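You operate a simulated robot arm through the tools that you are given. There is no shell and no other tool.

You are at the controls of a simulated robot arm. One attempt, no reset.

JOB
Set the controls near the top of the white bench. At the end: the red flag one is set to up; the red flag three is set to up; the clear beaker is in the white tray; the red flag two is set to up; the red flag four is set to up; whatever was shut is shut again. Leave all else as you found it, and nothing knocked over. The red flag two goes to its stop. The red flag four goes to its stop. The red flag one goes to its stop. The red flag three goes to its stop.

The check looks at the end state, three seconds after you hand in, the way a careful person would. Anything else that was tipped, shoved, dropped, spilled or broken makes it a failure.

ROBOT AND FRAMES
A 7-joint arm with a two-finger parallel gripper, fixed in place. Base frame: the origin is on the floor under the middle of its stand, x ahead of it, y to its left, z up; the work surface is at about z = 900. Units: mm, degrees, N and s.
With the tool pointing down near the work surface it reaches from about 300 to 680 mm from the base axis. Its first joint turns from -66.0 to 66.0 degrees. Payload 1.57 kg.
Tool frame: the origin (TCP) lies between the finger pads and is the grasp point; the fingertips stand 30 mm ahead of it; z points along the fingers, y is the line along which they close. The gripper opens to 110 mm. The fingers are 24 mm wide and 12 mm thick; the gripper's body (48 by 112 mm) begins 78 mm behind the TCP.
Orientation is told as [roll, pitch, yaw] about the base's x, y, z axes, in that order, counted from this pose: with the fingers straight down and closing along the base's y, the tool's x points along the base's -x, its y along +y and its z along -z.

CONTROLS
- The arm moves only by the tool drive_tool. Its argument "steps" is a list of rows, each an object of numbers (a shift or turn left out is 0, a gripper value left out holds the last): "dx", "dy", "dz": the shift along the tool's x, y, z in units of 100 mm (1.0 is 100 mm); "rx", "ry", "rz": the turn, a rotation vector about the tool's x, y, z in units of 45 degrees (1.0 is 45 degrees). In form: [{"dx": .., "dy": .., "dz": .., "rx": .., "ry": .., "rz": ..}, ...]. A call has 1 to 20 rows; each row is the pose to reach, as a shift and turn from the pose commanded when the call began, along the tool's axes at that moment. "gripper" is the gripper command, from -1 (fully open) to 1 (shut), values between in proportion, set as the call begins (left out, the last holds). A call with a number of a shift or a turn outside -1 to 1 is refused whole. A row lasts 0.2 s, in which the tool goes at most 50 mm and 8.6 degrees; a call with a longer step from one row to the next is refused whole, and so is a gripper value outside its range. A pose out of reach is approached as far as the arm can. The call stops where the force on the tool passes 40 N (or 10 N more than at its start, if that is more) or the arm is blocked; 0.2 s more then pass. The fingers move at their own pace (about 108 mm/s each) and stop on an object; they squeeze with about 33 N. The grip force told is the motor's: it shows also when the fingers shut on nothing. Time passes only in rows, and 0.2 s behind the last, so rows that repeat a pose let the fingers close. It gives the time, the measured TCP pose, the force on the tool (base axes), the opening and the grip force at its end, in the units of the frame above (readings bear some noise), with the torque about the TCP (base axes, N m) and any sound that the robot's microphone picked up.
- Cameras (640 x 400 px; columns grow to the right, rows downward): "scene" is fixed at [175.5, -386.6, 1414.8]; the picture's right is [0.80, -0.60, 0.00], its down [-0.35, -0.47, -0.81] and it looks along [0.48, 0.65, -0.59] (base axes); focal length 214 px, centre (320, 200). "wrist" rides on the gripper at [70, 16, -141] in the tool frame; the picture's right is [-0.23, 0.97, 0.00], its down [-0.86, -0.20, -0.48] and it looks along [-0.47, -0.11, 0.88] (tool axes); focal length 222 px, centre (320, 200). There is no depth. A picture from a camera that has moved, and an enlarged one, comes with that camera's place and axes in the base frame and with its lens. The place of the scene camera against the robot may be out by one fixed shift of up to 25 mm in any direction.
- capture(camera): a new picture of that camera. It takes no simulated time.
- close_up(camera, box): a new picture of the part [left, top, right, bottom] of that camera's present view, enlarged. It takes no simulated time.
- job_done(): hands the job in; it is judged then, once.

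Nothing tells you positions but the pictures and the camera data. Unless the task says otherwise, let go and move clear before handing in.

The tools are called after "Emit:" as a command line: name --argument value ..., lists and objects as JSON in quotes. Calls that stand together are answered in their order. drive_tool: Moves the arm, as the interface text tells. Its arguments: {"type":"object","properties":{"steps":{"type":"array","items":{"type":"object","properties":{"dx":{"type":"number"},"dy":{"type":"number"},"dz":{"type":"number"},"rx":{"type":"number"},"ry":{"type":"number"},"rz":{"type":"number"}}}},"gripper":{"type":"number"}},"required":["steps"]} The other tools are called the same way: capture (camera) takes a picture; close_up (camera, box) takes an enlarged picture of a part of a camera's view; job_done () hands the job in.

At the start:

```text
time_s: 0.0
position: [406.8, 249.8, 1194.0]
orientation: [0.0, 0.0, 0.0]
wrist_force: [-0.1, -0.5, -0.1]
moment: [-0.01, 0.03, -0.03]
grip_width: 110.1
grip_force: 0.1
```

scene: 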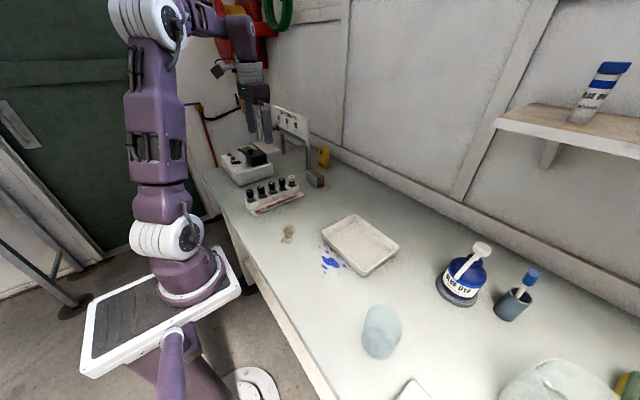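
wrist: 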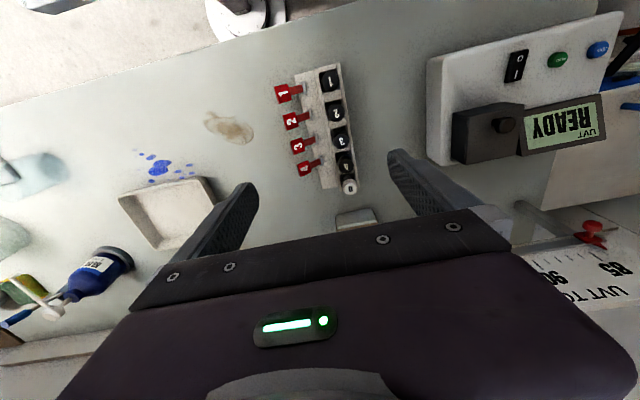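

I see a bench with a small panel carrying four red flags and black numbered knobs, a white tray, and a clear beaker near the front. I'll look closer before moving.

Emit:
close_up --camera "wrist" --box '[240, 40, 400, 220]'

Emit:
close_up --camera "scene" --box '[200, 100, 340, 220]'

Emit:
close_up --camera "scene" --box '[300, 200, 640, 400]'

Emit:
close_up --camera "wrist" --box '[0, 100, 260, 360]'

```text
2.22 times, centred on (320, 130) of wrist
camera zoom: at [338.5, 266.5, 1336.0], right [0.23, 0.97, 0.0], down [0.86, -0.2, 0.48], along [0.47, -0.11, -0.88], focal length 494 px, centre (320, 356)
```

zoom: 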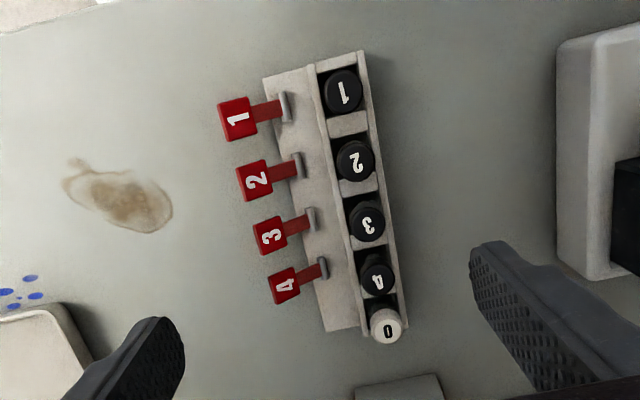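

```text
3.33 times, centred on (270, 160) of scene
camera zoom: at [175.5, -386.6, 1414.8], right [0.8, -0.6, 0.0], down [-0.35, -0.47, -0.81], along [0.48, 0.65, -0.59], focal length 715 px, centre (487, 333)
```

zoom: 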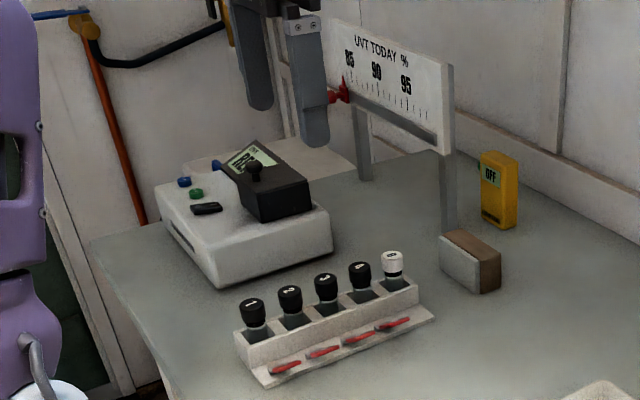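

```text
1.88 times, centred on (470, 300) of scene
camera zoom: at [175.5, -386.6, 1414.8], right [0.8, -0.6, 0.0], down [-0.35, -0.47, -0.81], along [0.48, 0.65, -0.59], focal length 404 px, centre (38, 12)
```

zoom: 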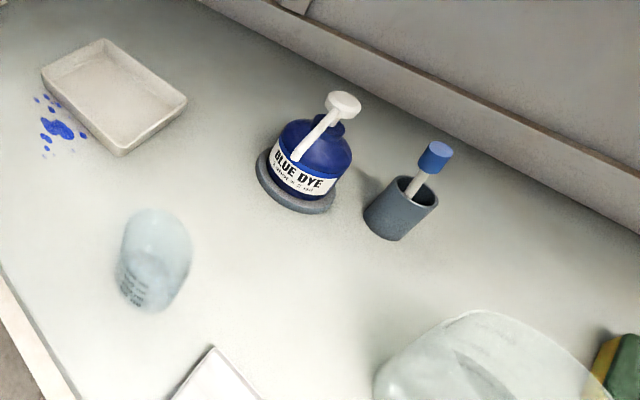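

```text
1.54 times, centred on (130, 230) of wrist
camera zoom: at [338.5, 266.5, 1336.0], right [0.23, 0.97, 0.0], down [0.86, -0.2, 0.48], along [0.47, -0.11, -0.88], focal length 342 px, centre (612, 154)
```

zoom: 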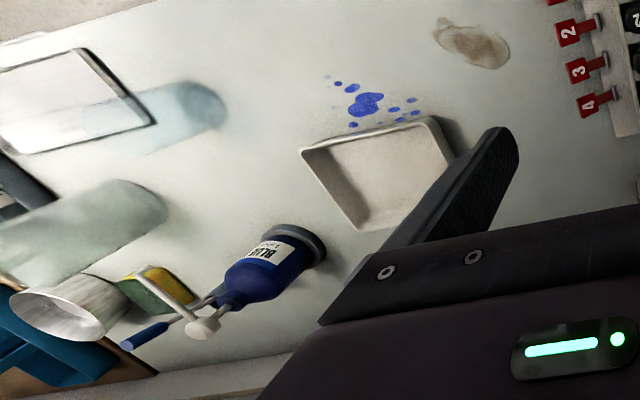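

The flags sit on the right (−y) edge of the vial rack, their hinges running along x. I'll turn the tool by 90° and move to the right so the wrist camera views the flags from their outer side.

Emit:
drive_tool --steps '[{"dy": -0.15, "rz": -0.167}, {"dy": -0.3, "rz": -0.333}, {"dy": -0.45, "rz": -0.5}, {"dy": -0.6, "rz": -0.667}, {"dy": -0.75, "rz": -0.833}, {"dy": -0.9, "rz": -1.0}]'

Emit:
drive_tool --steps '[{"dz": 0.15, "rz": -0.167}, {"dz": 0.3, "rz": -0.333}, {"dz": 0.45, "rz": -0.5}, {"dz": 0.6, "rz": -0.667}, {"dz": 0.8, "rz": -0.833}, {"dz": 1.0, "rz": -1.0}]'

Emit:
capture --camera "wrist"

```text
time_s: 1.4
position: [406.7, 159.9, 1194.3]
orientation: [0.0, 0.0, 45.2]
wrist_force: [-0.1, 0.2, -0.3]
moment: [0.03, 0.0, 0.01]
grip_width: 109.8
grip_force: 0.1
```

```text
time_s: 2.8
position: [405.8, 159.3, 1092.9]
orientation: [-0.1, 0.0, 90.1]
wrist_force: [0.0, -0.7, 0.0]
moment: [0.02, -0.03, 0.0]
grip_width: 110.0
grip_force: 0.2
```

```text
taken
camera wrist: at [391.2, 90.1, 1234.5], right [-0.97, 0.22, 0.0], down [0.2, 0.86, 0.48], along [0.11, 0.47, -0.88], focal length 222 px, centre (320, 200)
```

wrist: 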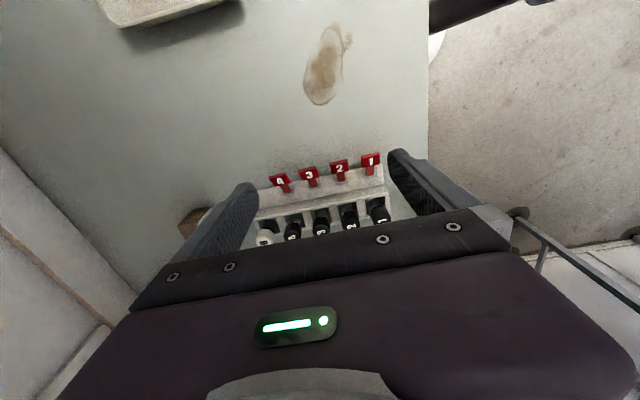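

Emit:
close_up --camera "wrist" --box '[240, 140, 400, 240]'

```text
4.00 times, centred on (320, 190) of wrist
camera zoom: at [391.2, 90.1, 1234.5], right [-0.97, 0.22, 0.0], down [0.2, 0.86, 0.48], along [0.11, 0.47, -0.88], focal length 888 px, centre (320, 240)
```

zoom: 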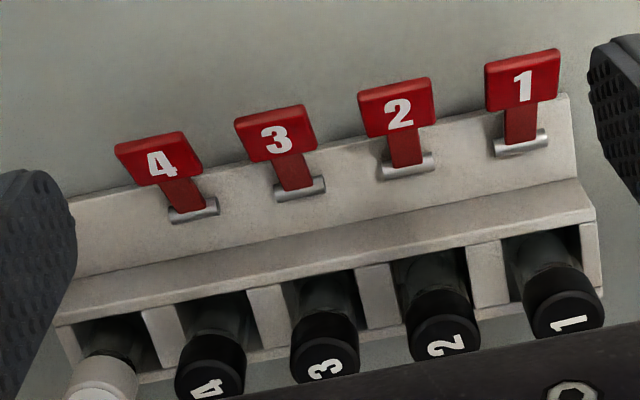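

The flags look tilted about 36° above horizontal, hinged on x-directed pins near (346..485, 238, 910). I'll tilt the tool to see the rack from a low angle on its −y side.

Emit:
drive_tool --steps '[{"dx": 0.2, "ry": -0.15}, {"dx": 0.35, "dz": 0.1, "ry": -0.3}, {"dx": 0.5, "dz": 0.25, "ry": -0.45}, {"dx": 0.5, "dz": 0.4, "ry": -0.6}, {"dx": 0.5, "dz": 0.5, "ry": -0.75}, {"dx": 0.5, "dz": 0.6, "ry": -0.9}]'

Emit:
capture --camera "wrist"

```text
time_s: 4.2
position: [408.0, 110.9, 1034.3]
orientation: [-0.1, -40.6, 90.2]
wrist_force: [-1.4, -0.1, 0.2]
moment: [0.0, 0.0, 0.0]
grip_width: 109.9
grip_force: 0.0
```

```text
taken
camera wrist: at [392.8, -34.1, 1096.6], right [-0.97, 0.17, 0.15], down [0.2, 0.34, 0.92], along [0.11, 0.93, -0.36], focal length 222 px, centre (320, 200)
```

wrist: 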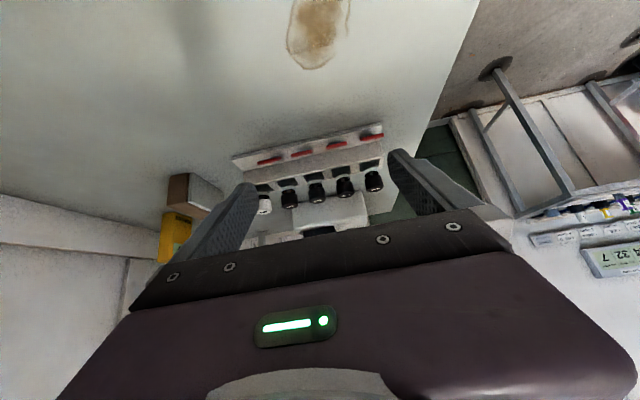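

Emit:
close_up --camera "wrist" --box '[220, 110, 400, 222]'

```text
3.56 times, centred on (310, 166) of wrist
camera zoom: at [392.8, -34.1, 1096.6], right [-0.97, 0.17, 0.15], down [0.2, 0.34, 0.92], along [0.11, 0.93, -0.36], focal length 790 px, centre (356, 321)
```

zoom: 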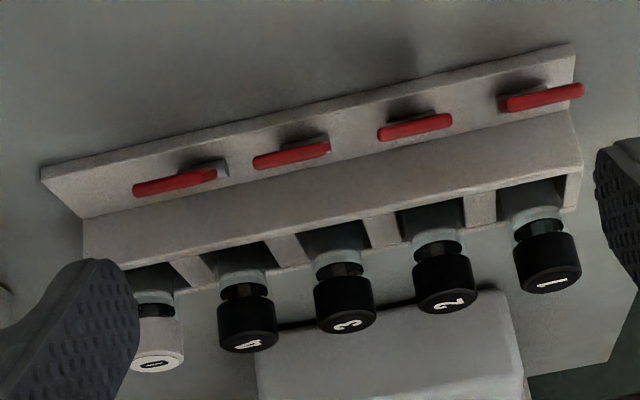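

The flags sit about 36° above horizontal, hinged at y≈238, z≈910. Their tabs are centred near y≈204, z≈935, at x≈346, 390, 434 and 478. I'll straighten the tool, shut the fingers, and come down in front of flag 2.

Emit:
drive_tool --steps '[{"ry": 0.15}, {"ry": 0.3}, {"ry": 0.45}, {"ry": 0.6}, {"ry": 0.75}, {"ry": 0.9}]' --gripper 1

Emit:
drive_tool --steps '[{"dx": -0.1, "dy": 0.09, "dz": 0.2}, {"dx": -0.2, "dy": 0.18, "dz": 0.4}, {"dx": -0.3, "dy": 0.18, "dz": 0.6}, {"dx": -0.39, "dy": 0.18, "dz": 0.7}]'

Emit:
capture --camera "wrist"

Emit:
capture --camera "scene"

```text
time_s: 5.6
position: [409.4, 110.4, 1035.7]
orientation: [-0.1, 0.1, 89.9]
wrist_force: [0.4, 0.6, 0.5]
moment: [0.03, 0.04, 0.0]
grip_width: 0.0
grip_force: 20.7
```

```text
time_s: 6.6
position: [390.1, 148.7, 964.7]
orientation: [0.0, 0.0, 90.0]
wrist_force: [0.7, 0.1, -0.4]
moment: [0.02, 0.01, 0.02]
grip_width: 0.0
grip_force: 21.2
```

```text
taken
camera wrist: at [374.5, 79.4, 1106.1], right [-0.97, 0.23, 0.0], down [0.2, 0.86, 0.48], along [0.11, 0.47, -0.88], focal length 222 px, centre (320, 200)
```

wrist: 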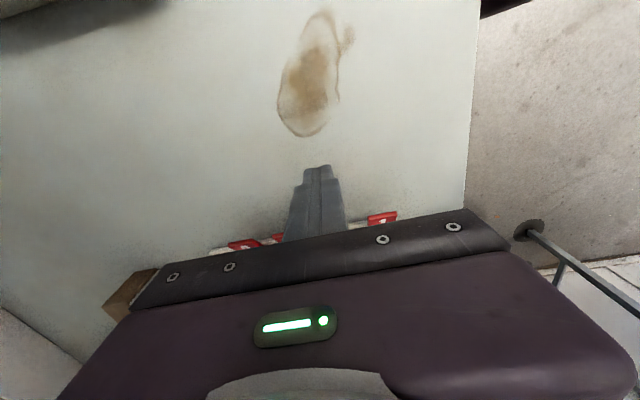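

```text
taken
```

scene: 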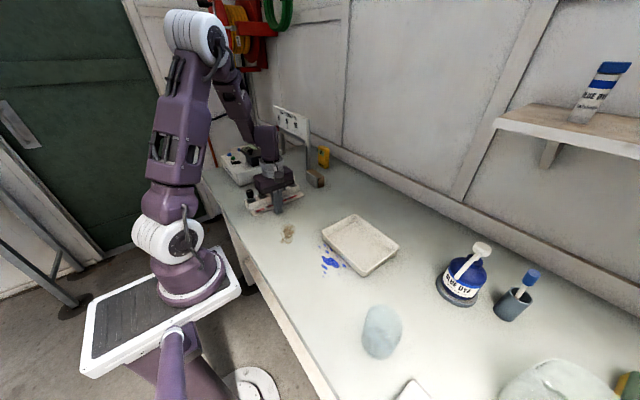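

The closed fingers are directly in front of flag 2. I'll drop 10 mm and push gently toward +y.

Emit:
drive_tool --steps '[{"dz": 0.1}, {"dx": -0.1, "dz": 0.1}, {"dx": -0.2, "dz": 0.1}, {"dx": -0.25, "dz": 0.1}, {"dx": -0.3, "dz": 0.1}, {"dx": -0.35, "dz": 0.1}, {"dx": -0.4, "dz": 0.1}, {"dx": -0.45, "dz": 0.1}]'

Emit:
capture --camera "wrist"

Emit:
close_up --camera "scene" --box '[210, 130, 340, 220]'

```text
time_s: 8.4
position: [391.1, 193.8, 954.7]
orientation: [0.0, -0.1, 90.2]
wrist_force: [0.3, -0.3, -0.7]
moment: [-0.01, 0.02, 0.0]
grip_width: 0.0
grip_force: 20.9
```

```text
taken
camera wrist: at [374.4, 124.5, 1096.2], right [-0.97, 0.23, 0.0], down [0.2, 0.86, 0.48], along [0.11, 0.47, -0.88], focal length 222 px, centre (320, 200)
```

wrist: 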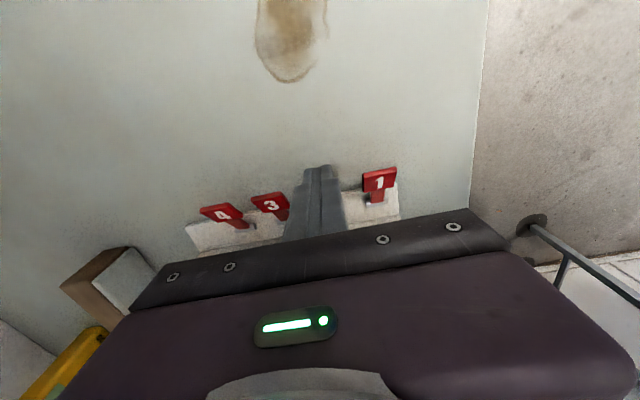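

```text
4.44 times, centred on (275, 175) of scene
camera zoom: at [175.5, -386.7, 1414.8], right [0.8, -0.6, 0.0], down [-0.35, -0.47, -0.81], along [0.48, 0.65, -0.59], focal length 953 px, centre (520, 311)
```

zoom: 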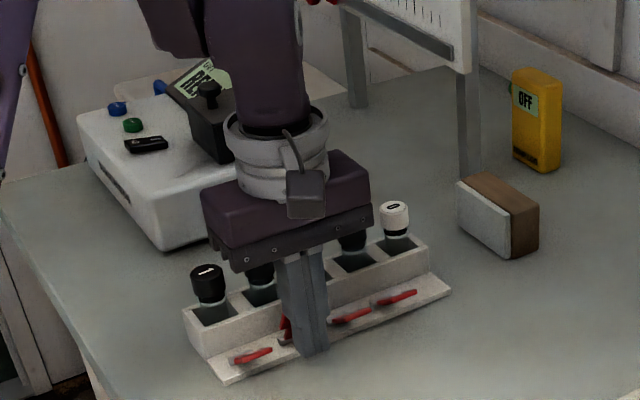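

Flag 2 is rising with almost no force. I'll keep pushing in small steps toward vertical.

Emit:
drive_tool --steps '[{"dx": -0.04}, {"dx": -0.08}, {"dx": -0.12}, {"dx": -0.16}, {"dx": -0.2}]'

Emit:
close_up --camera "scene" --box '[230, 150, 320, 220]'

```text
time_s: 9.2
position: [390.4, 203.2, 956.9]
orientation: [-0.1, 0.1, 90.0]
wrist_force: [-5.3, -6.3, 15.7]
moment: [0.26, -0.01, 0.09]
grip_width: 0.4
grip_force: 21.4
stopped in row 4: the force on the tool passed its limit at 47 N (the readings are from after the stop); the commanded pose is now the measured one
```

```text
5.71 times, centred on (275, 185) of scene
camera zoom: at [175.2, -386.9, 1414.8], right [0.8, -0.6, 0.0], down [-0.35, -0.47, -0.81], along [0.48, 0.65, -0.59], focal length 1226 px, centre (577, 286)
```

zoom: 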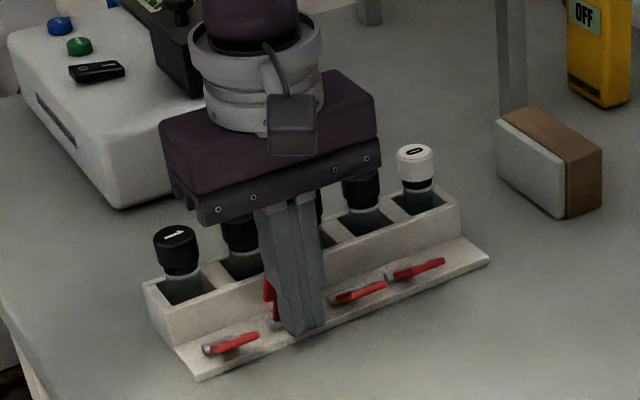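

The push stopped on a force spike with a notable upward component; the flag tip may have caught on the finger's step. I'll back off a few millimetres and look.

Emit:
drive_tool --steps '[{"dx": 0.05}, {"dx": 0.1}, {"dx": 0.1}]'

Emit:
close_up --camera "scene" --box '[230, 150, 320, 220]'

Emit:
close_up --camera "wrist" --box '[160, 120, 440, 295]'

```text
time_s: 10.0
position: [391.3, 193.5, 955.3]
orientation: [-0.1, 0.1, 90.1]
wrist_force: [-0.2, -0.4, -0.3]
moment: [0.0, 0.0, 0.03]
grip_width: 0.2
grip_force: 21.6
```

```text
5.71 times, centred on (275, 185) of scene
camera zoom: at [175.5, -386.6, 1414.8], right [0.8, -0.6, 0.0], down [-0.35, -0.47, -0.81], along [0.48, 0.65, -0.59], focal length 1226 px, centre (577, 286)
```

zoom: 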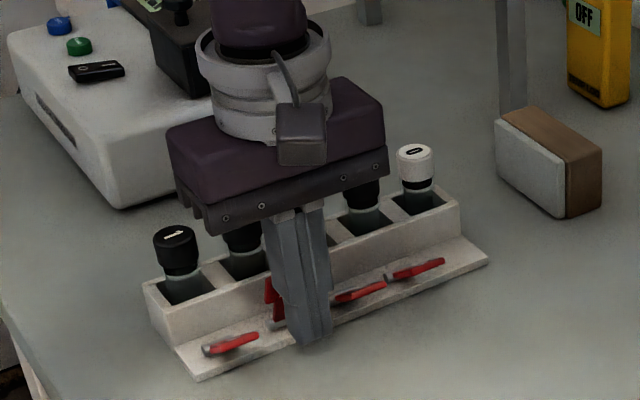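

```text
2.29 times, centred on (300, 208) of wrist
camera zoom: at [374.4, 124.7, 1096.9], right [-0.97, 0.23, 0.0], down [0.2, 0.86, 0.48], along [0.11, 0.46, -0.88], focal length 508 px, centre (366, 183)
```

zoom: 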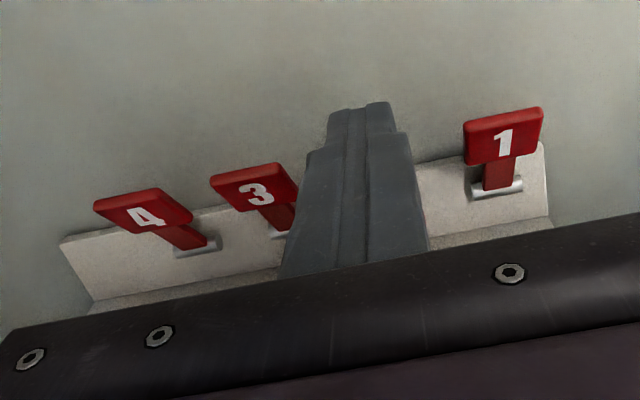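

Emit:
drive_tool --steps '[{"dx": 0.2}, {"dx": 0.4, "dz": -0.2}, {"dx": 0.5, "dz": -0.6}, {"dx": 0.5, "dz": -1.0}]'

Emit:
close_up --camera "scene" --box '[230, 150, 320, 220]'

Emit:
capture --camera "wrist"

```text
time_s: 11.0
position: [392.1, 144.1, 1056.2]
orientation: [-0.1, 0.0, 90.0]
wrist_force: [1.3, 0.4, 0.1]
moment: [0.0, 0.03, 0.01]
grip_width: 0.1
grip_force: 21.4
```

```text
5.71 times, centred on (275, 185) of scene
camera zoom: at [175.5, -386.6, 1414.8], right [0.8, -0.6, 0.0], down [-0.35, -0.47, -0.81], along [0.48, 0.65, -0.59], focal length 1226 px, centre (577, 286)
```

zoom: 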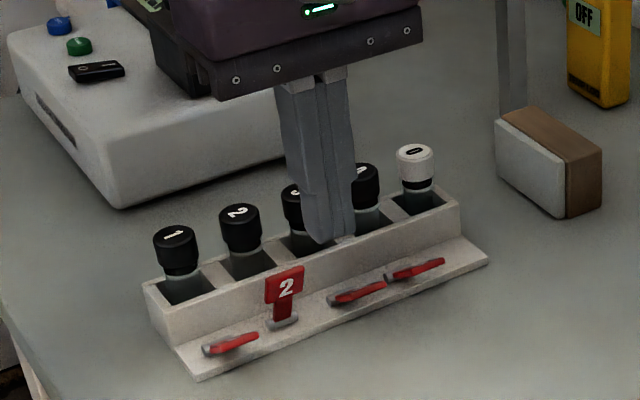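

```text
taken
camera wrist: at [376.1, 75.6, 1198.2], right [-0.97, 0.23, 0.0], down [0.2, 0.86, 0.48], along [0.11, 0.46, -0.88], focal length 222 px, centre (320, 200)
```

wrist: 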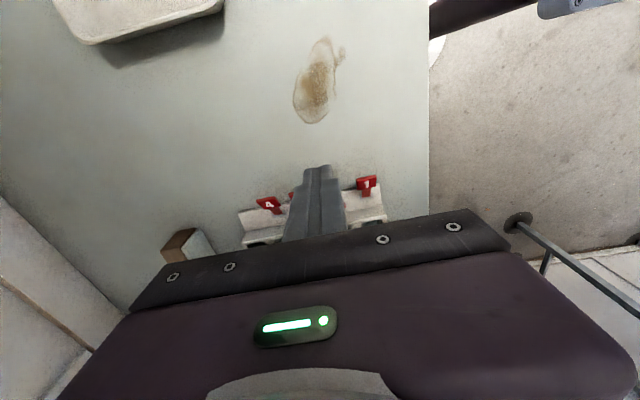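

Flag 2 now stands at about 68° and stays put. The reaction force pointed along the flag, so its tip jammed on the finger's step rather than reaching the stop. I'll push again with the fingers higher, so that only the narrow tip section touches.

Emit:
drive_tool --steps '[{"dx": 0.0, "dz": 0.4}, {"dx": -0.15, "dz": 0.7}, {"dx": -0.3, "dz": 0.78}, {"dx": -0.45, "dz": 0.78}, {"dx": -0.5, "dz": 0.78}, {"dx": -0.55, "dz": 0.78}, {"dx": -0.58, "dz": 0.78}, {"dx": -0.61, "dz": 0.78}, {"dx": -0.64, "dz": 0.78}, {"dx": -0.67, "dz": 0.78}]'

Emit:
close_up --camera "scene" --box '[230, 150, 320, 220]'

```text
time_s: 13.2
position: [391.8, 211.0, 978.7]
orientation: [-0.1, 0.1, 89.9]
wrist_force: [-0.7, 0.1, 0.2]
moment: [-0.03, 0.01, 0.01]
grip_width: 0.0
grip_force: 21.4
```

```text
5.71 times, centred on (275, 185) of scene
camera zoom: at [175.5, -386.6, 1414.8], right [0.8, -0.6, 0.0], down [-0.35, -0.47, -0.81], along [0.48, 0.65, -0.59], focal length 1226 px, centre (577, 286)
```

zoom: 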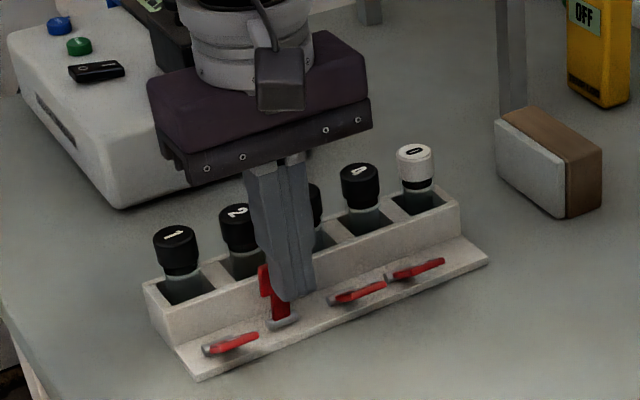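

Emit:
drive_tool --steps '[{"dx": -0.03}, {"dx": -0.06}, {"dx": -0.09}, {"dx": -0.12}, {"dx": -0.15}]'

Emit:
close_up --camera "scene" --box '[230, 150, 320, 220]'

```text
time_s: 14.4
position: [392.0, 222.4, 978.0]
orientation: [0.1, 0.6, 89.7]
wrist_force: [0.3, -27.9, 9.2]
moment: [-0.72, 0.02, -0.02]
grip_width: 0.0
grip_force: 21.0
```

```text
5.71 times, centred on (275, 185) of scene
camera zoom: at [175.4, -387.5, 1414.6], right [0.8, -0.6, 0.0], down [-0.35, -0.47, -0.81], along [0.48, 0.65, -0.59], focal length 1226 px, centre (577, 286)
```

zoom: 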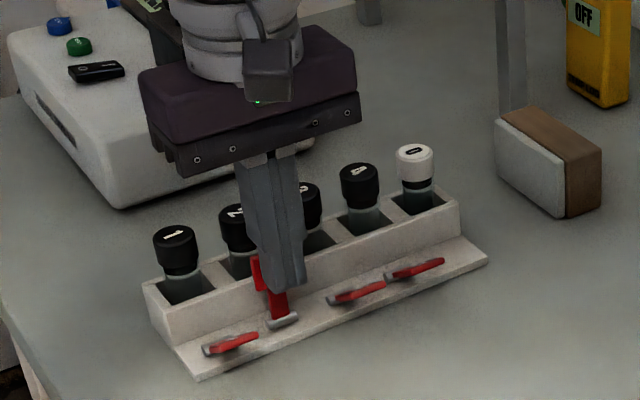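

The reaction is now horizontal (−28 N in y) with the flag vertical, so flag 2 is at its stop and the rack hasn't moved. I'll back off and check that it stays.

Emit:
drive_tool --steps '[{"dx": 0.1}, {"dx": 0.3}, {"dx": 0.5, "dz": -0.1}, {"dx": 0.7, "dz": -0.5}, {"dx": 0.8, "dz": -0.9}]'

Emit:
close_up --camera "scene" --box '[230, 150, 320, 220]'

Emit:
close_up --camera "wrist" --box '[200, 140, 440, 290]'

```text
time_s: 15.6
position: [391.0, 146.8, 1066.8]
orientation: [-0.1, 0.1, 90.0]
wrist_force: [-0.3, -0.5, 0.6]
moment: [-0.01, -0.02, -0.01]
grip_width: 0.1
grip_force: 21.1
```

```text
5.71 times, centred on (275, 185) of scene
camera zoom: at [175.5, -386.6, 1414.8], right [0.8, -0.6, 0.0], down [-0.35, -0.47, -0.81], along [0.48, 0.65, -0.59], focal length 1226 px, centre (577, 286)
```

zoom: 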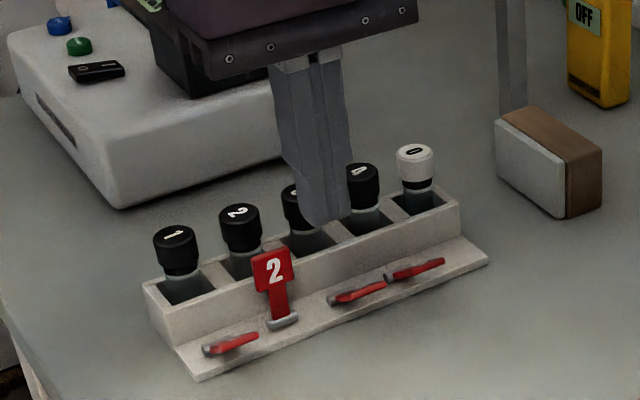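

```text
2.67 times, centred on (320, 215) of wrist
camera zoom: at [375.4, 77.4, 1208.5], right [-0.97, 0.23, 0.0], down [0.2, 0.86, 0.48], along [0.11, 0.47, -0.88], focal length 592 px, centre (320, 160)
```

zoom: 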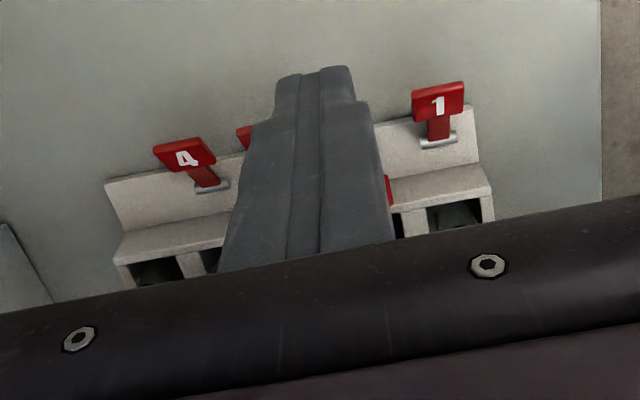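

Flag 2 is up. Next is flag 3 at x≈434, in two stages: a low push first, then a higher push to the stop.

Emit:
drive_tool --steps '[{"dy": -0.22, "dz": 0.3}, {"dy": -0.43, "dz": 0.6}, {"dy": -0.43, "dz": 0.87}]'

Emit:
drive_tool --steps '[{"dz": 0.2}, {"dx": -0.1, "dz": 0.26}, {"dx": -0.2, "dz": 0.26}, {"dx": -0.27, "dz": 0.26}, {"dx": -0.33, "dz": 0.26}, {"dx": -0.4, "dz": 0.26}, {"dx": -0.47, "dz": 0.26}, {"dx": -0.39, "dz": 0.26}, {"dx": -0.37, "dz": 0.05}]'

Emit:
close_up --camera "scene" --box '[230, 150, 320, 220]'

```text
time_s: 16.4
position: [434.9, 145.4, 979.4]
orientation: [-0.1, 0.1, 89.9]
wrist_force: [-0.6, -0.1, -0.3]
moment: [0.02, 0.01, 0.01]
grip_width: 0.0
grip_force: 21.3
```

```text
time_s: 18.4
position: [433.9, 181.9, 976.4]
orientation: [0.0, 0.2, 90.0]
wrist_force: [0.3, 0.2, -0.4]
moment: [-0.03, 0.0, 0.02]
grip_width: 0.0
grip_force: 21.5
```

```text
5.71 times, centred on (275, 185) of scene
camera zoom: at [175.5, -386.6, 1414.8], right [0.8, -0.6, 0.0], down [-0.35, -0.47, -0.81], along [0.48, 0.65, -0.59], focal length 1226 px, centre (577, 286)
```

zoom: 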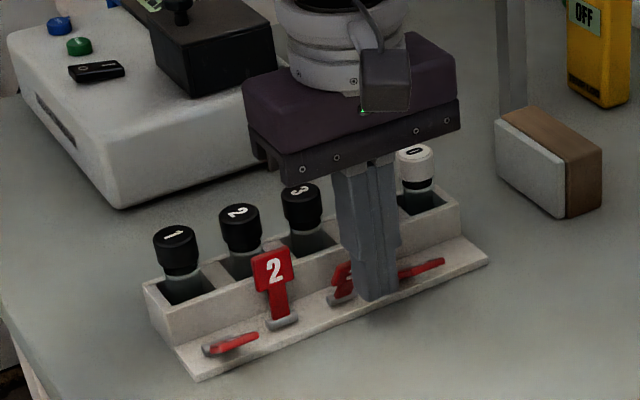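

Emit:
drive_tool --steps '[{"dx": -0.06}, {"dx": -0.11}, {"dx": -0.16}, {"dx": -0.2}, {"dx": -0.24}, {"dx": -0.28}, {"dx": -0.32}, {"dx": -0.35}, {"dx": -0.38}, {"dx": -0.41}, {"dx": -0.435}]'

Emit:
close_up --camera "scene" --box '[230, 150, 320, 220]'

```text
time_s: 20.8
position: [434.8, 223.0, 975.7]
orientation: [0.1, 0.6, 89.7]
wrist_force: [-2.7, -35.2, 4.8]
moment: [-0.95, 0.06, 0.03]
grip_width: 0.1
grip_force: 21.5
```

```text
5.71 times, centred on (275, 185) of scene
camera zoom: at [175.3, -387.6, 1414.6], right [0.8, -0.6, 0.0], down [-0.35, -0.47, -0.81], along [0.48, 0.65, -0.59], focal length 1226 px, centre (577, 286)
```

zoom: 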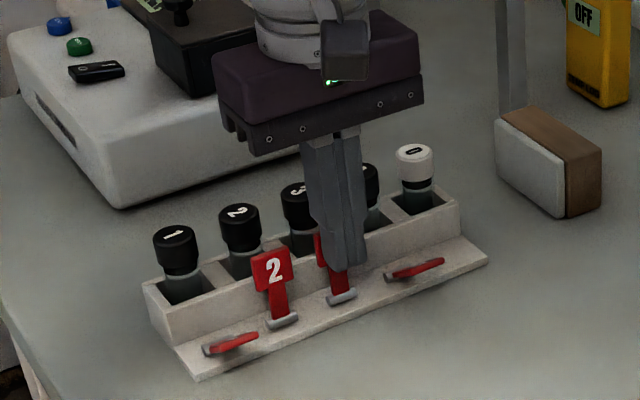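

Flag 3 is at its stop (−35 N in y). I'll back off and move to flag 4 at x≈478.

Emit:
drive_tool --steps '[{"dx": 0.1}, {"dx": 0.3}, {"dx": 0.55}, {"dx": 0.78, "dy": -0.1}, {"dx": 0.78, "dy": -0.44}]'

Emit:
close_up --camera "scene" --box '[230, 150, 320, 220]'

Emit:
close_up --camera "wrist" --box '[200, 140, 440, 290]'

```text
time_s: 22.0
position: [477.9, 147.1, 975.4]
orientation: [-0.1, 0.0, 90.1]
wrist_force: [0.2, 0.8, -0.3]
moment: [-0.01, 0.02, -0.01]
grip_width: 0.0
grip_force: 20.9
```

```text
5.71 times, centred on (275, 185) of scene
camera zoom: at [175.5, -386.6, 1414.8], right [0.8, -0.6, 0.0], down [-0.35, -0.47, -0.81], along [0.48, 0.65, -0.59], focal length 1226 px, centre (577, 286)
```

zoom: 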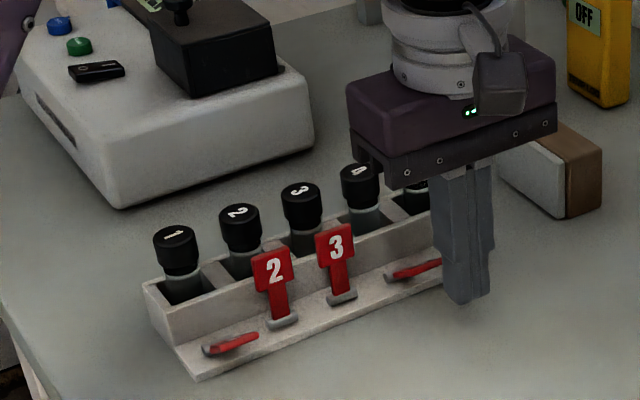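

```text
2.67 times, centred on (320, 215) of wrist
camera zoom: at [461.8, 78.2, 1116.7], right [-0.97, 0.23, 0.0], down [0.2, 0.86, 0.48], along [0.11, 0.46, -0.88], focal length 592 px, centre (320, 160)
```

zoom: 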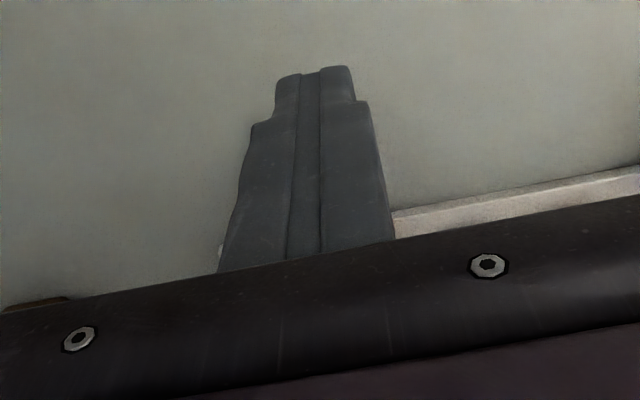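

Emit:
drive_tool --steps '[{"dz": 0.21}, {"dx": -0.1, "dz": 0.21}, {"dx": -0.2, "dz": 0.21}, {"dx": -0.27, "dz": 0.21}, {"dx": -0.33, "dz": 0.21}, {"dx": -0.4, "dz": 0.21}, {"dx": -0.47, "dz": 0.21}, {"dx": -0.39, "dz": 0.21}, {"dx": -0.36, "dz": 0.0}]'

Emit:
close_up --camera "scene" --box '[230, 150, 320, 220]'

```text
time_s: 24.0
position: [478.8, 183.0, 976.9]
orientation: [-0.2, 0.2, 90.1]
wrist_force: [0.1, -0.3, -0.4]
moment: [-0.01, 0.03, -0.02]
grip_width: 0.1
grip_force: 21.6
```

```text
5.71 times, centred on (275, 185) of scene
camera zoom: at [175.5, -386.6, 1414.8], right [0.8, -0.6, 0.0], down [-0.35, -0.47, -0.81], along [0.48, 0.65, -0.59], focal length 1226 px, centre (577, 286)
```

zoom: 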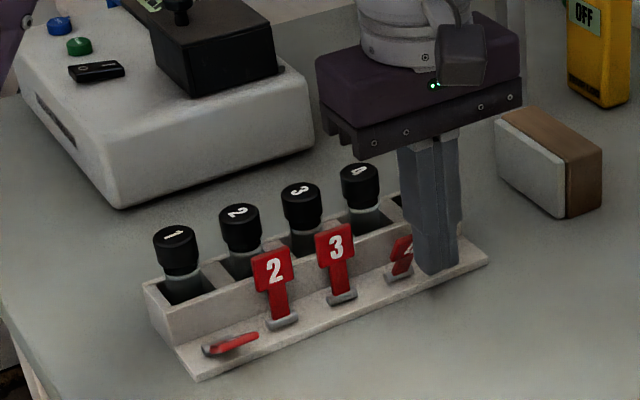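

Emit:
drive_tool --steps '[{"dx": -0.06}, {"dx": -0.11}, {"dx": -0.16}, {"dx": -0.2}, {"dx": -0.24}, {"dx": -0.28}, {"dx": -0.32}, {"dx": -0.35}, {"dx": -0.38}, {"dx": -0.405}, {"dx": -0.425}]'

Emit:
close_up --camera "scene" --box '[230, 150, 320, 220]'

```text
time_s: 26.4
position: [478.5, 223.1, 974.8]
orientation: [0.0, 0.5, 89.9]
wrist_force: [-3.7, -33.9, 12.5]
moment: [-0.87, 0.35, 0.04]
grip_width: 0.0
grip_force: 21.1
```

```text
5.71 times, centred on (275, 185) of scene
camera zoom: at [175.2, -387.7, 1414.6], right [0.8, -0.6, 0.0], down [-0.35, -0.47, -0.81], along [0.48, 0.65, -0.59], focal length 1226 px, centre (577, 286)
```

zoom: 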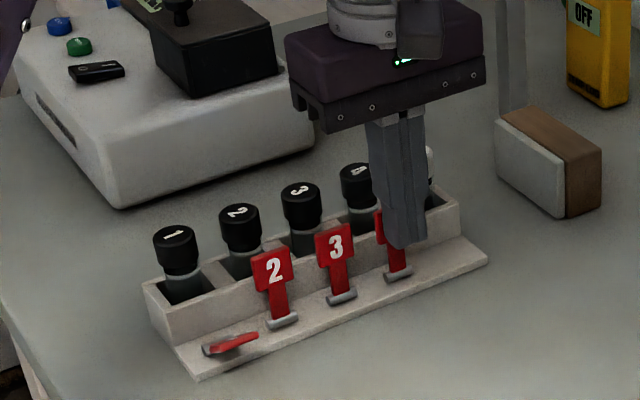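

Flag 4 is at its stop. I'll back off and go across to flag 1 at x≈346.

Emit:
drive_tool --steps '[{"dx": 0.1}, {"dx": 0.3}, {"dx": 0.55}, {"dx": 0.8, "dy": 0.1}, {"dx": 0.8, "dy": 0.5}, {"dx": 0.8, "dy": 0.9}]'

Emit:
drive_tool --steps '[{"dy": 0.3}, {"dy": 0.42}]'

Emit:
close_up --camera "scene" --box '[230, 150, 320, 220]'

Emit:
capture --camera "wrist"

```text
time_s: 27.8
position: [389.7, 148.2, 975.4]
orientation: [-0.1, 0.1, 89.9]
wrist_force: [-0.4, 0.4, -0.1]
moment: [0.01, -0.03, -0.02]
grip_width: 0.0
grip_force: 20.8
```

```text
time_s: 28.4
position: [346.4, 147.9, 975.0]
orientation: [-0.1, 0.2, 90.0]
wrist_force: [1.5, 0.1, -0.9]
moment: [0.03, 0.01, 0.0]
grip_width: 0.0
grip_force: 21.0
```

```text
5.71 times, centred on (275, 185) of scene
camera zoom: at [175.5, -386.6, 1414.8], right [0.8, -0.6, 0.0], down [-0.35, -0.47, -0.81], along [0.48, 0.65, -0.59], focal length 1226 px, centre (577, 286)
```

zoom: 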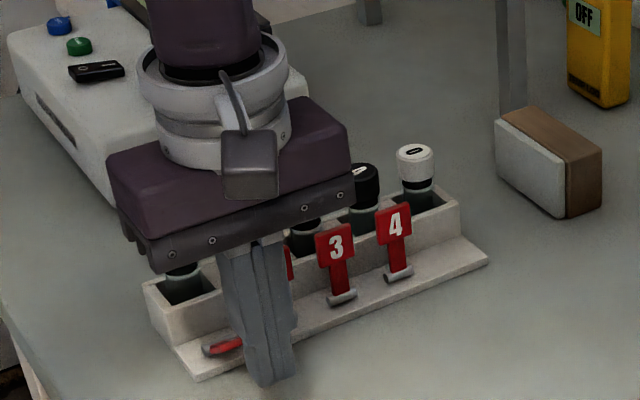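

```text
taken
camera wrist: at [329.7, 78.6, 1116.8], right [-0.97, 0.23, 0.0], down [0.2, 0.86, 0.48], along [0.11, 0.46, -0.88], focal length 222 px, centre (320, 200)
```

wrist: 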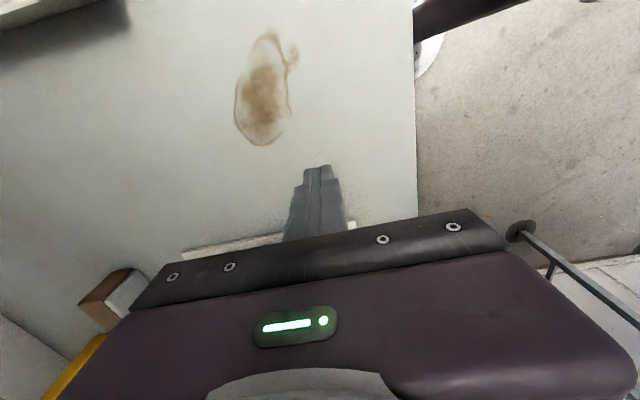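

Emit:
drive_tool --steps '[{"dz": 0.21}, {"dx": -0.1, "dz": 0.21}, {"dx": -0.2, "dz": 0.21}, {"dx": -0.27, "dz": 0.21}, {"dx": -0.33, "dz": 0.21}, {"dx": -0.4, "dz": 0.21}, {"dx": -0.46, "dz": 0.21}, {"dx": -0.38, "dz": 0.21}, {"dx": -0.35, "dz": 0.0}]'

Emit:
close_up --camera "scene" --box '[230, 150, 320, 220]'

```text
time_s: 30.4
position: [344.2, 182.1, 976.2]
orientation: [-0.2, 0.1, 90.1]
wrist_force: [-1.4, -0.4, 0.6]
moment: [-0.04, 0.0, 0.0]
grip_width: 0.0
grip_force: 21.5
```

```text
5.71 times, centred on (275, 185) of scene
camera zoom: at [175.5, -386.6, 1414.8], right [0.8, -0.6, 0.0], down [-0.35, -0.47, -0.81], along [0.48, 0.65, -0.59], focal length 1226 px, centre (577, 286)
```

zoom: 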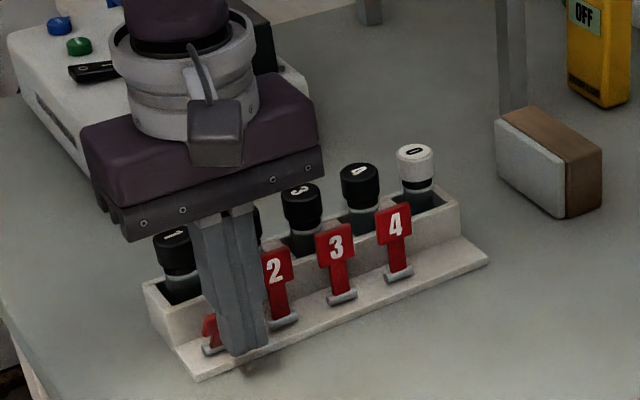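

Emit:
drive_tool --steps '[{"dx": -0.06}, {"dx": -0.11}, {"dx": -0.16}, {"dx": -0.2}, {"dx": -0.24}, {"dx": -0.28}, {"dx": -0.32}, {"dx": -0.35}, {"dx": -0.38}, {"dx": -0.41}, {"dx": -0.43}]'

Emit:
close_up --camera "scene" --box '[230, 150, 320, 220]'

```text
time_s: 32.8
position: [346.4, 222.8, 976.1]
orientation: [0.0, 0.3, 89.9]
wrist_force: [0.7, -23.6, 9.7]
moment: [-0.61, -0.01, -0.01]
grip_width: 0.0
grip_force: 21.3
```

```text
5.71 times, centred on (275, 185) of scene
camera zoom: at [175.4, -387.4, 1414.6], right [0.8, -0.6, 0.0], down [-0.35, -0.47, -0.81], along [0.48, 0.65, -0.59], focal length 1226 px, centre (577, 286)
```

zoom: 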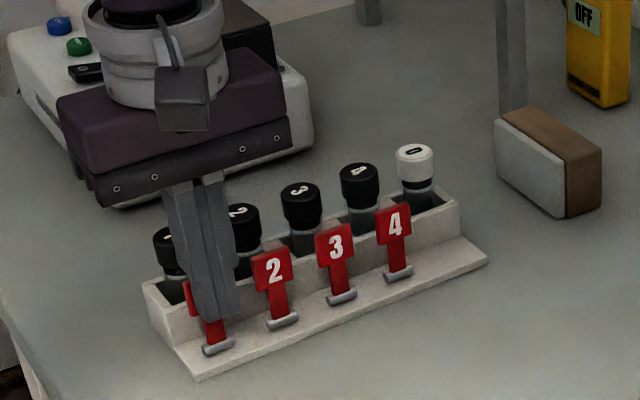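

All four flags have hit their stops. I'll back off, rise, and check the rack before moving on to the beaker.

Emit:
drive_tool --steps '[{"dx": 0.1}, {"dx": 0.3}, {"dx": 0.55}, {"dx": 0.8, "dz": -0.1}, {"dx": 0.9, "dz": -0.5}, {"dx": 1.0, "dz": -0.9}, {"dx": 1.0, "dz": -1.0}]'

Emit:
close_up --camera "scene" --box '[230, 150, 320, 220]'

Emit:
capture --camera "wrist"

Emit:
capture --camera "scene"

```text
time_s: 34.4
position: [345.1, 122.5, 1076.9]
orientation: [-0.1, 0.2, 90.1]
wrist_force: [0.0, 0.3, 0.6]
moment: [-0.01, 0.02, -0.04]
grip_width: 0.0
grip_force: 21.1
```

```text
5.71 times, centred on (275, 185) of scene
camera zoom: at [175.5, -386.6, 1414.8], right [0.8, -0.6, 0.0], down [-0.35, -0.47, -0.81], along [0.48, 0.65, -0.59], focal length 1226 px, centre (577, 286)
```

zoom: 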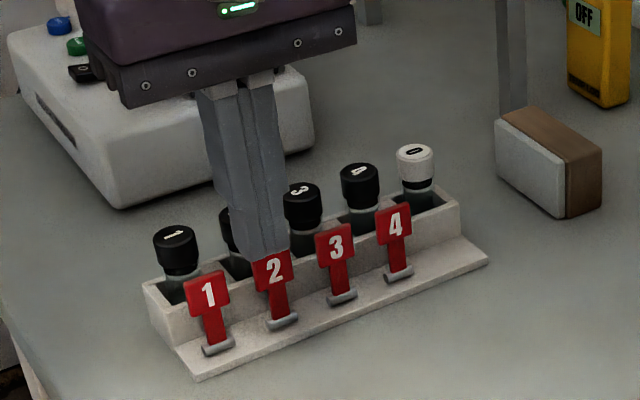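

```text
taken
camera wrist: at [328.7, 53.8, 1218.4], right [-0.97, 0.23, 0.0], down [0.2, 0.86, 0.48], along [0.11, 0.46, -0.88], focal length 222 px, centre (320, 200)
```

wrist: 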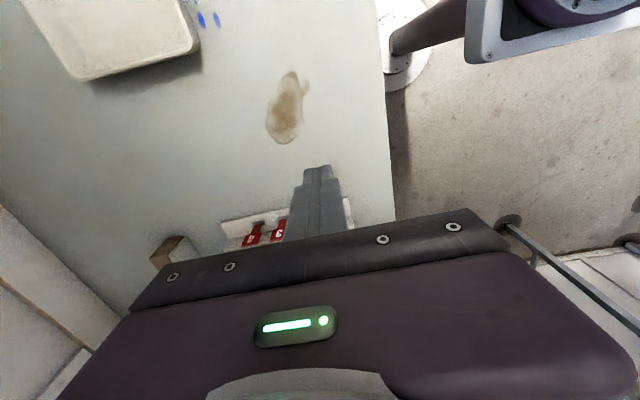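

```text
taken
```

scene: 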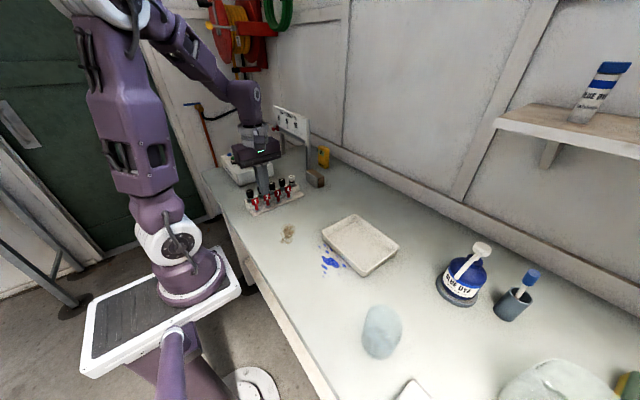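

All four flags are up and the rack is where it was. I'll rise, turn the tool back to yaw 0, and travel toward the beaker, which I estimate near (394, −315).

Emit:
drive_tool --steps '[{"dx": 0.1, "dz": -0.15, "rz": 0.167}, {"dx": 0.3, "dz": -0.3, "rz": 0.333}, {"dx": 0.5, "dz": -0.4, "rz": 0.5}, {"dx": 0.7, "dz": -0.5, "rz": 0.667}, {"dx": 0.85, "dz": -0.6, "rz": 0.833}, {"dx": 1.0, "dz": -0.7, "rz": 1.0}]' --gripper -1

Emit:
drive_tool --steps '[{"dx": 0.12, "dy": -0.12, "rz": 0.167}, {"dx": 0.24, "dy": -0.24, "rz": 0.333}, {"dx": 0.36, "dy": -0.36, "rz": 0.5}, {"dx": 0.48, "dy": -0.48, "rz": 0.667}, {"dx": 0.6, "dy": -0.6, "rz": 0.833}, {"dx": 0.7, "dy": -0.7, "rz": 1.0}]'

Emit:
drive_tool --steps '[{"dy": -0.3}, {"dy": -0.6}, {"dy": -0.9}, {"dy": -1.0, "dz": 0.0}]'

Emit:
capture --camera "wrist"

```text
time_s: 35.8
position: [345.7, 25.6, 1146.4]
orientation: [-0.2, 0.0, 44.9]
wrist_force: [0.9, 0.1, 0.3]
moment: [0.01, -0.01, 0.03]
grip_width: 110.1
grip_force: 0.0
```

```text
time_s: 37.2
position: [346.2, -73.4, 1146.5]
orientation: [-0.2, -0.1, 0.0]
wrist_force: [0.3, 0.7, 0.3]
moment: [0.02, 0.01, -0.01]
grip_width: 109.6
grip_force: 0.0
```

```text
time_s: 38.2
position: [345.0, -173.7, 1146.2]
orientation: [0.0, -0.1, 0.0]
wrist_force: [-0.4, 0.9, -0.7]
moment: [0.01, 0.01, 0.03]
grip_width: 110.2
grip_force: 0.0
```

```text
taken
camera wrist: at [275.9, -157.5, 1287.5], right [0.23, 0.97, 0.0], down [0.85, -0.2, 0.48], along [0.47, -0.11, -0.88], focal length 222 px, centre (320, 200)
```

wrist: 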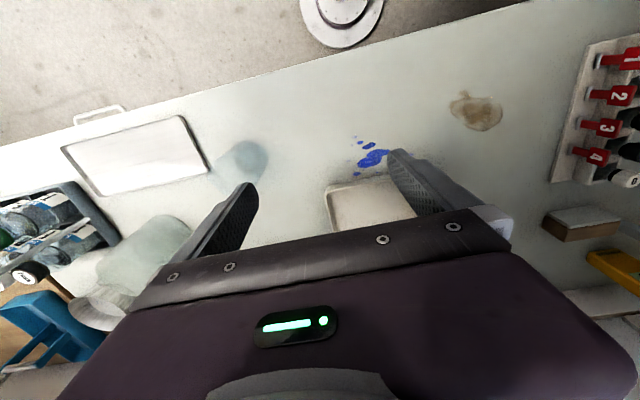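

Emit:
close_up --camera "wrist" --box '[40, 90, 320, 265]'

Emit:
close_up --camera "scene" --box '[320, 280, 480, 400]'

```text
2.29 times, centred on (180, 178) of wrist
camera zoom: at [275.9, -157.5, 1287.5], right [0.23, 0.97, 0.0], down [0.85, -0.2, 0.48], along [0.47, -0.11, -0.88], focal length 508 px, centre (640, 251)
```

zoom: 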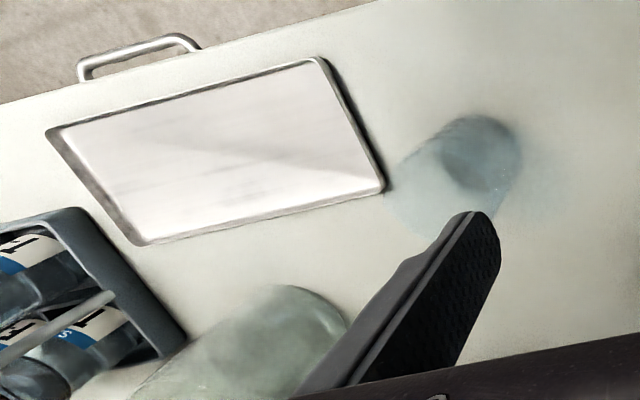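

```text
3.33 times, centred on (400, 340) of scene
camera zoom: at [175.5, -386.6, 1414.8], right [0.8, -0.6, 0.0], down [-0.35, -0.47, -0.81], along [0.48, 0.65, -0.59], focal length 715 px, centre (53, -267)
```

zoom: 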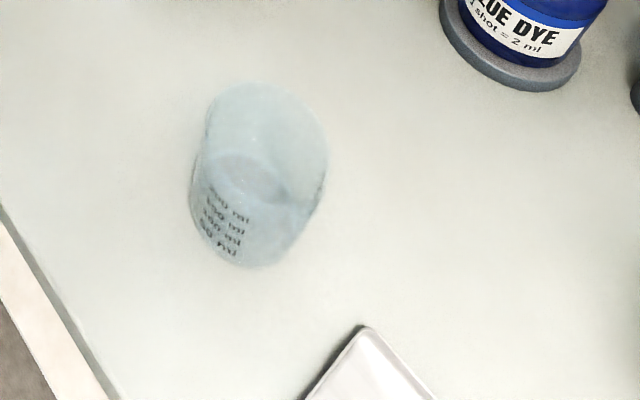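

The beaker's base appears near (366, −306), with its rim at about z≈990. I'll move over it to measure it better.

Emit:
drive_tool --steps '[{"dx": -0.05, "dy": -0.35}, {"dx": -0.05, "dy": -0.7}, {"dx": -0.05, "dy": -1.0}]'

Emit:
capture --camera "wrist"

```text
time_s: 39.0
position: [350.6, -274.0, 1145.7]
orientation: [-0.1, -0.2, 0.1]
wrist_force: [-0.9, -0.1, 0.7]
moment: [-0.02, -0.03, 0.03]
grip_width: 109.8
grip_force: 0.1
```

```text
taken
camera wrist: at [281.3, -257.8, 1286.9], right [0.23, 0.97, 0.0], down [0.85, -0.2, 0.48], along [0.47, -0.11, -0.88], focal length 222 px, centre (320, 200)
```

wrist: 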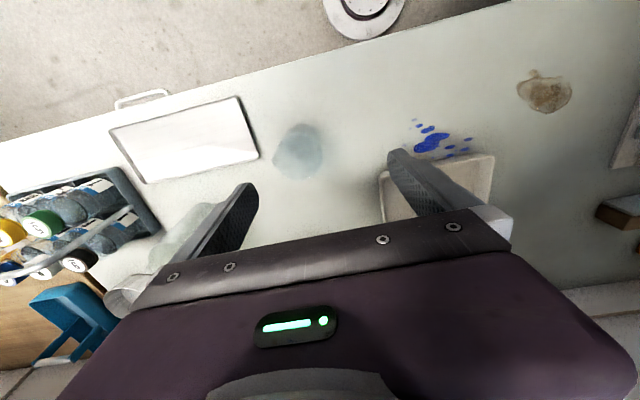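

Emit:
close_up --camera "wrist" --box '[240, 100, 368, 180]'

Emit:
close_up --camera "wrist" --box '[90, 60, 410, 260]'

```text
5.00 times, centred on (304, 140) of wrist
camera zoom: at [281.3, -257.8, 1286.9], right [0.23, 0.97, 0.0], down [0.85, -0.2, 0.48], along [0.47, -0.11, -0.88], focal length 1111 px, centre (400, 500)
```

zoom: 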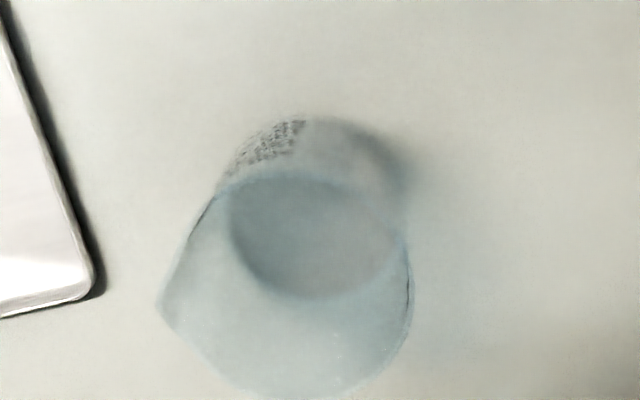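

```text
2.00 times, centred on (250, 160) of wrist
camera zoom: at [281.3, -257.8, 1286.9], right [0.23, 0.97, 0.0], down [0.85, -0.2, 0.48], along [0.47, -0.11, -0.88], focal length 444 px, centre (460, 280)
```

zoom: 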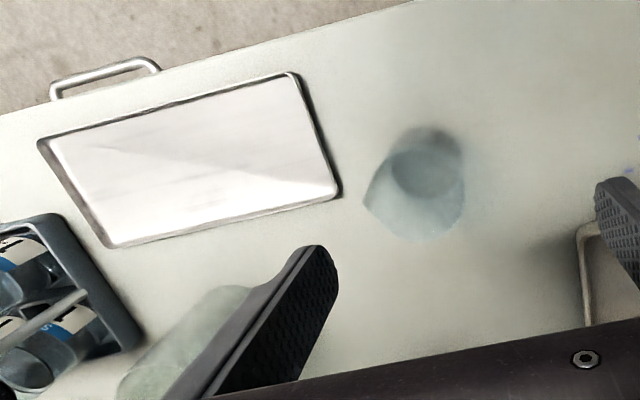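

The beaker is roughly 62 mm across and 85 mm tall, at about (369, −307), with its spout facing −y. I'll turn to yaw −90 so the fingers close along x, clear of the spout, and centre over it.

Emit:
drive_tool --steps '[{"dx": -0.03, "dy": -0.05, "rz": 0.167}, {"dx": -0.06, "dy": -0.1, "rz": 0.333}, {"dx": -0.09, "dy": -0.16, "rz": 0.5}, {"dx": -0.12, "dy": -0.22, "rz": 0.667}, {"dx": -0.15, "dy": -0.28, "rz": 0.833}, {"dx": -0.185, "dy": -0.33, "rz": 1.0}]'

Emit:
drive_tool --steps '[{"rz": 0.167}, {"rz": 0.333}, {"rz": 0.5}, {"rz": 0.667}, {"rz": 0.833}, {"rz": 1.0}]'

Emit:
capture --camera "wrist"

```text
time_s: 40.4
position: [368.7, -307.3, 1145.8]
orientation: [0.1, -0.1, -45.1]
wrist_force: [0.1, 0.5, -0.6]
moment: [0.02, 0.02, -0.02]
grip_width: 109.8
grip_force: 0.0
```

```text
time_s: 41.8
position: [368.2, -306.1, 1146.7]
orientation: [0.1, -0.2, -90.2]
wrist_force: [0.4, -0.2, -0.7]
moment: [0.02, 0.0, 0.04]
grip_width: 110.0
grip_force: 0.1
```

```text
taken
camera wrist: at [385.6, -236.4, 1287.9], right [0.97, -0.23, 0.0], down [-0.2, -0.85, 0.48], along [-0.11, -0.47, -0.88], focal length 222 px, centre (320, 200)
```

wrist: 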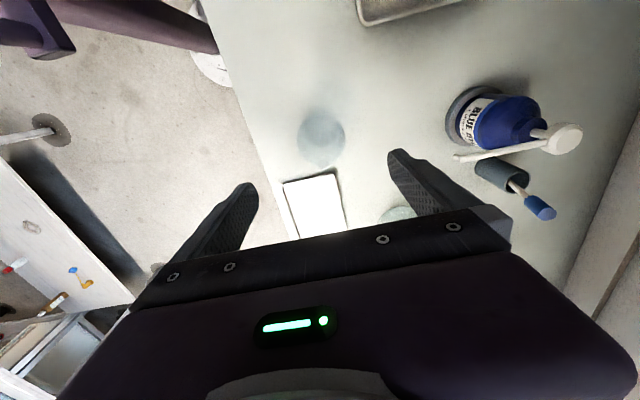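

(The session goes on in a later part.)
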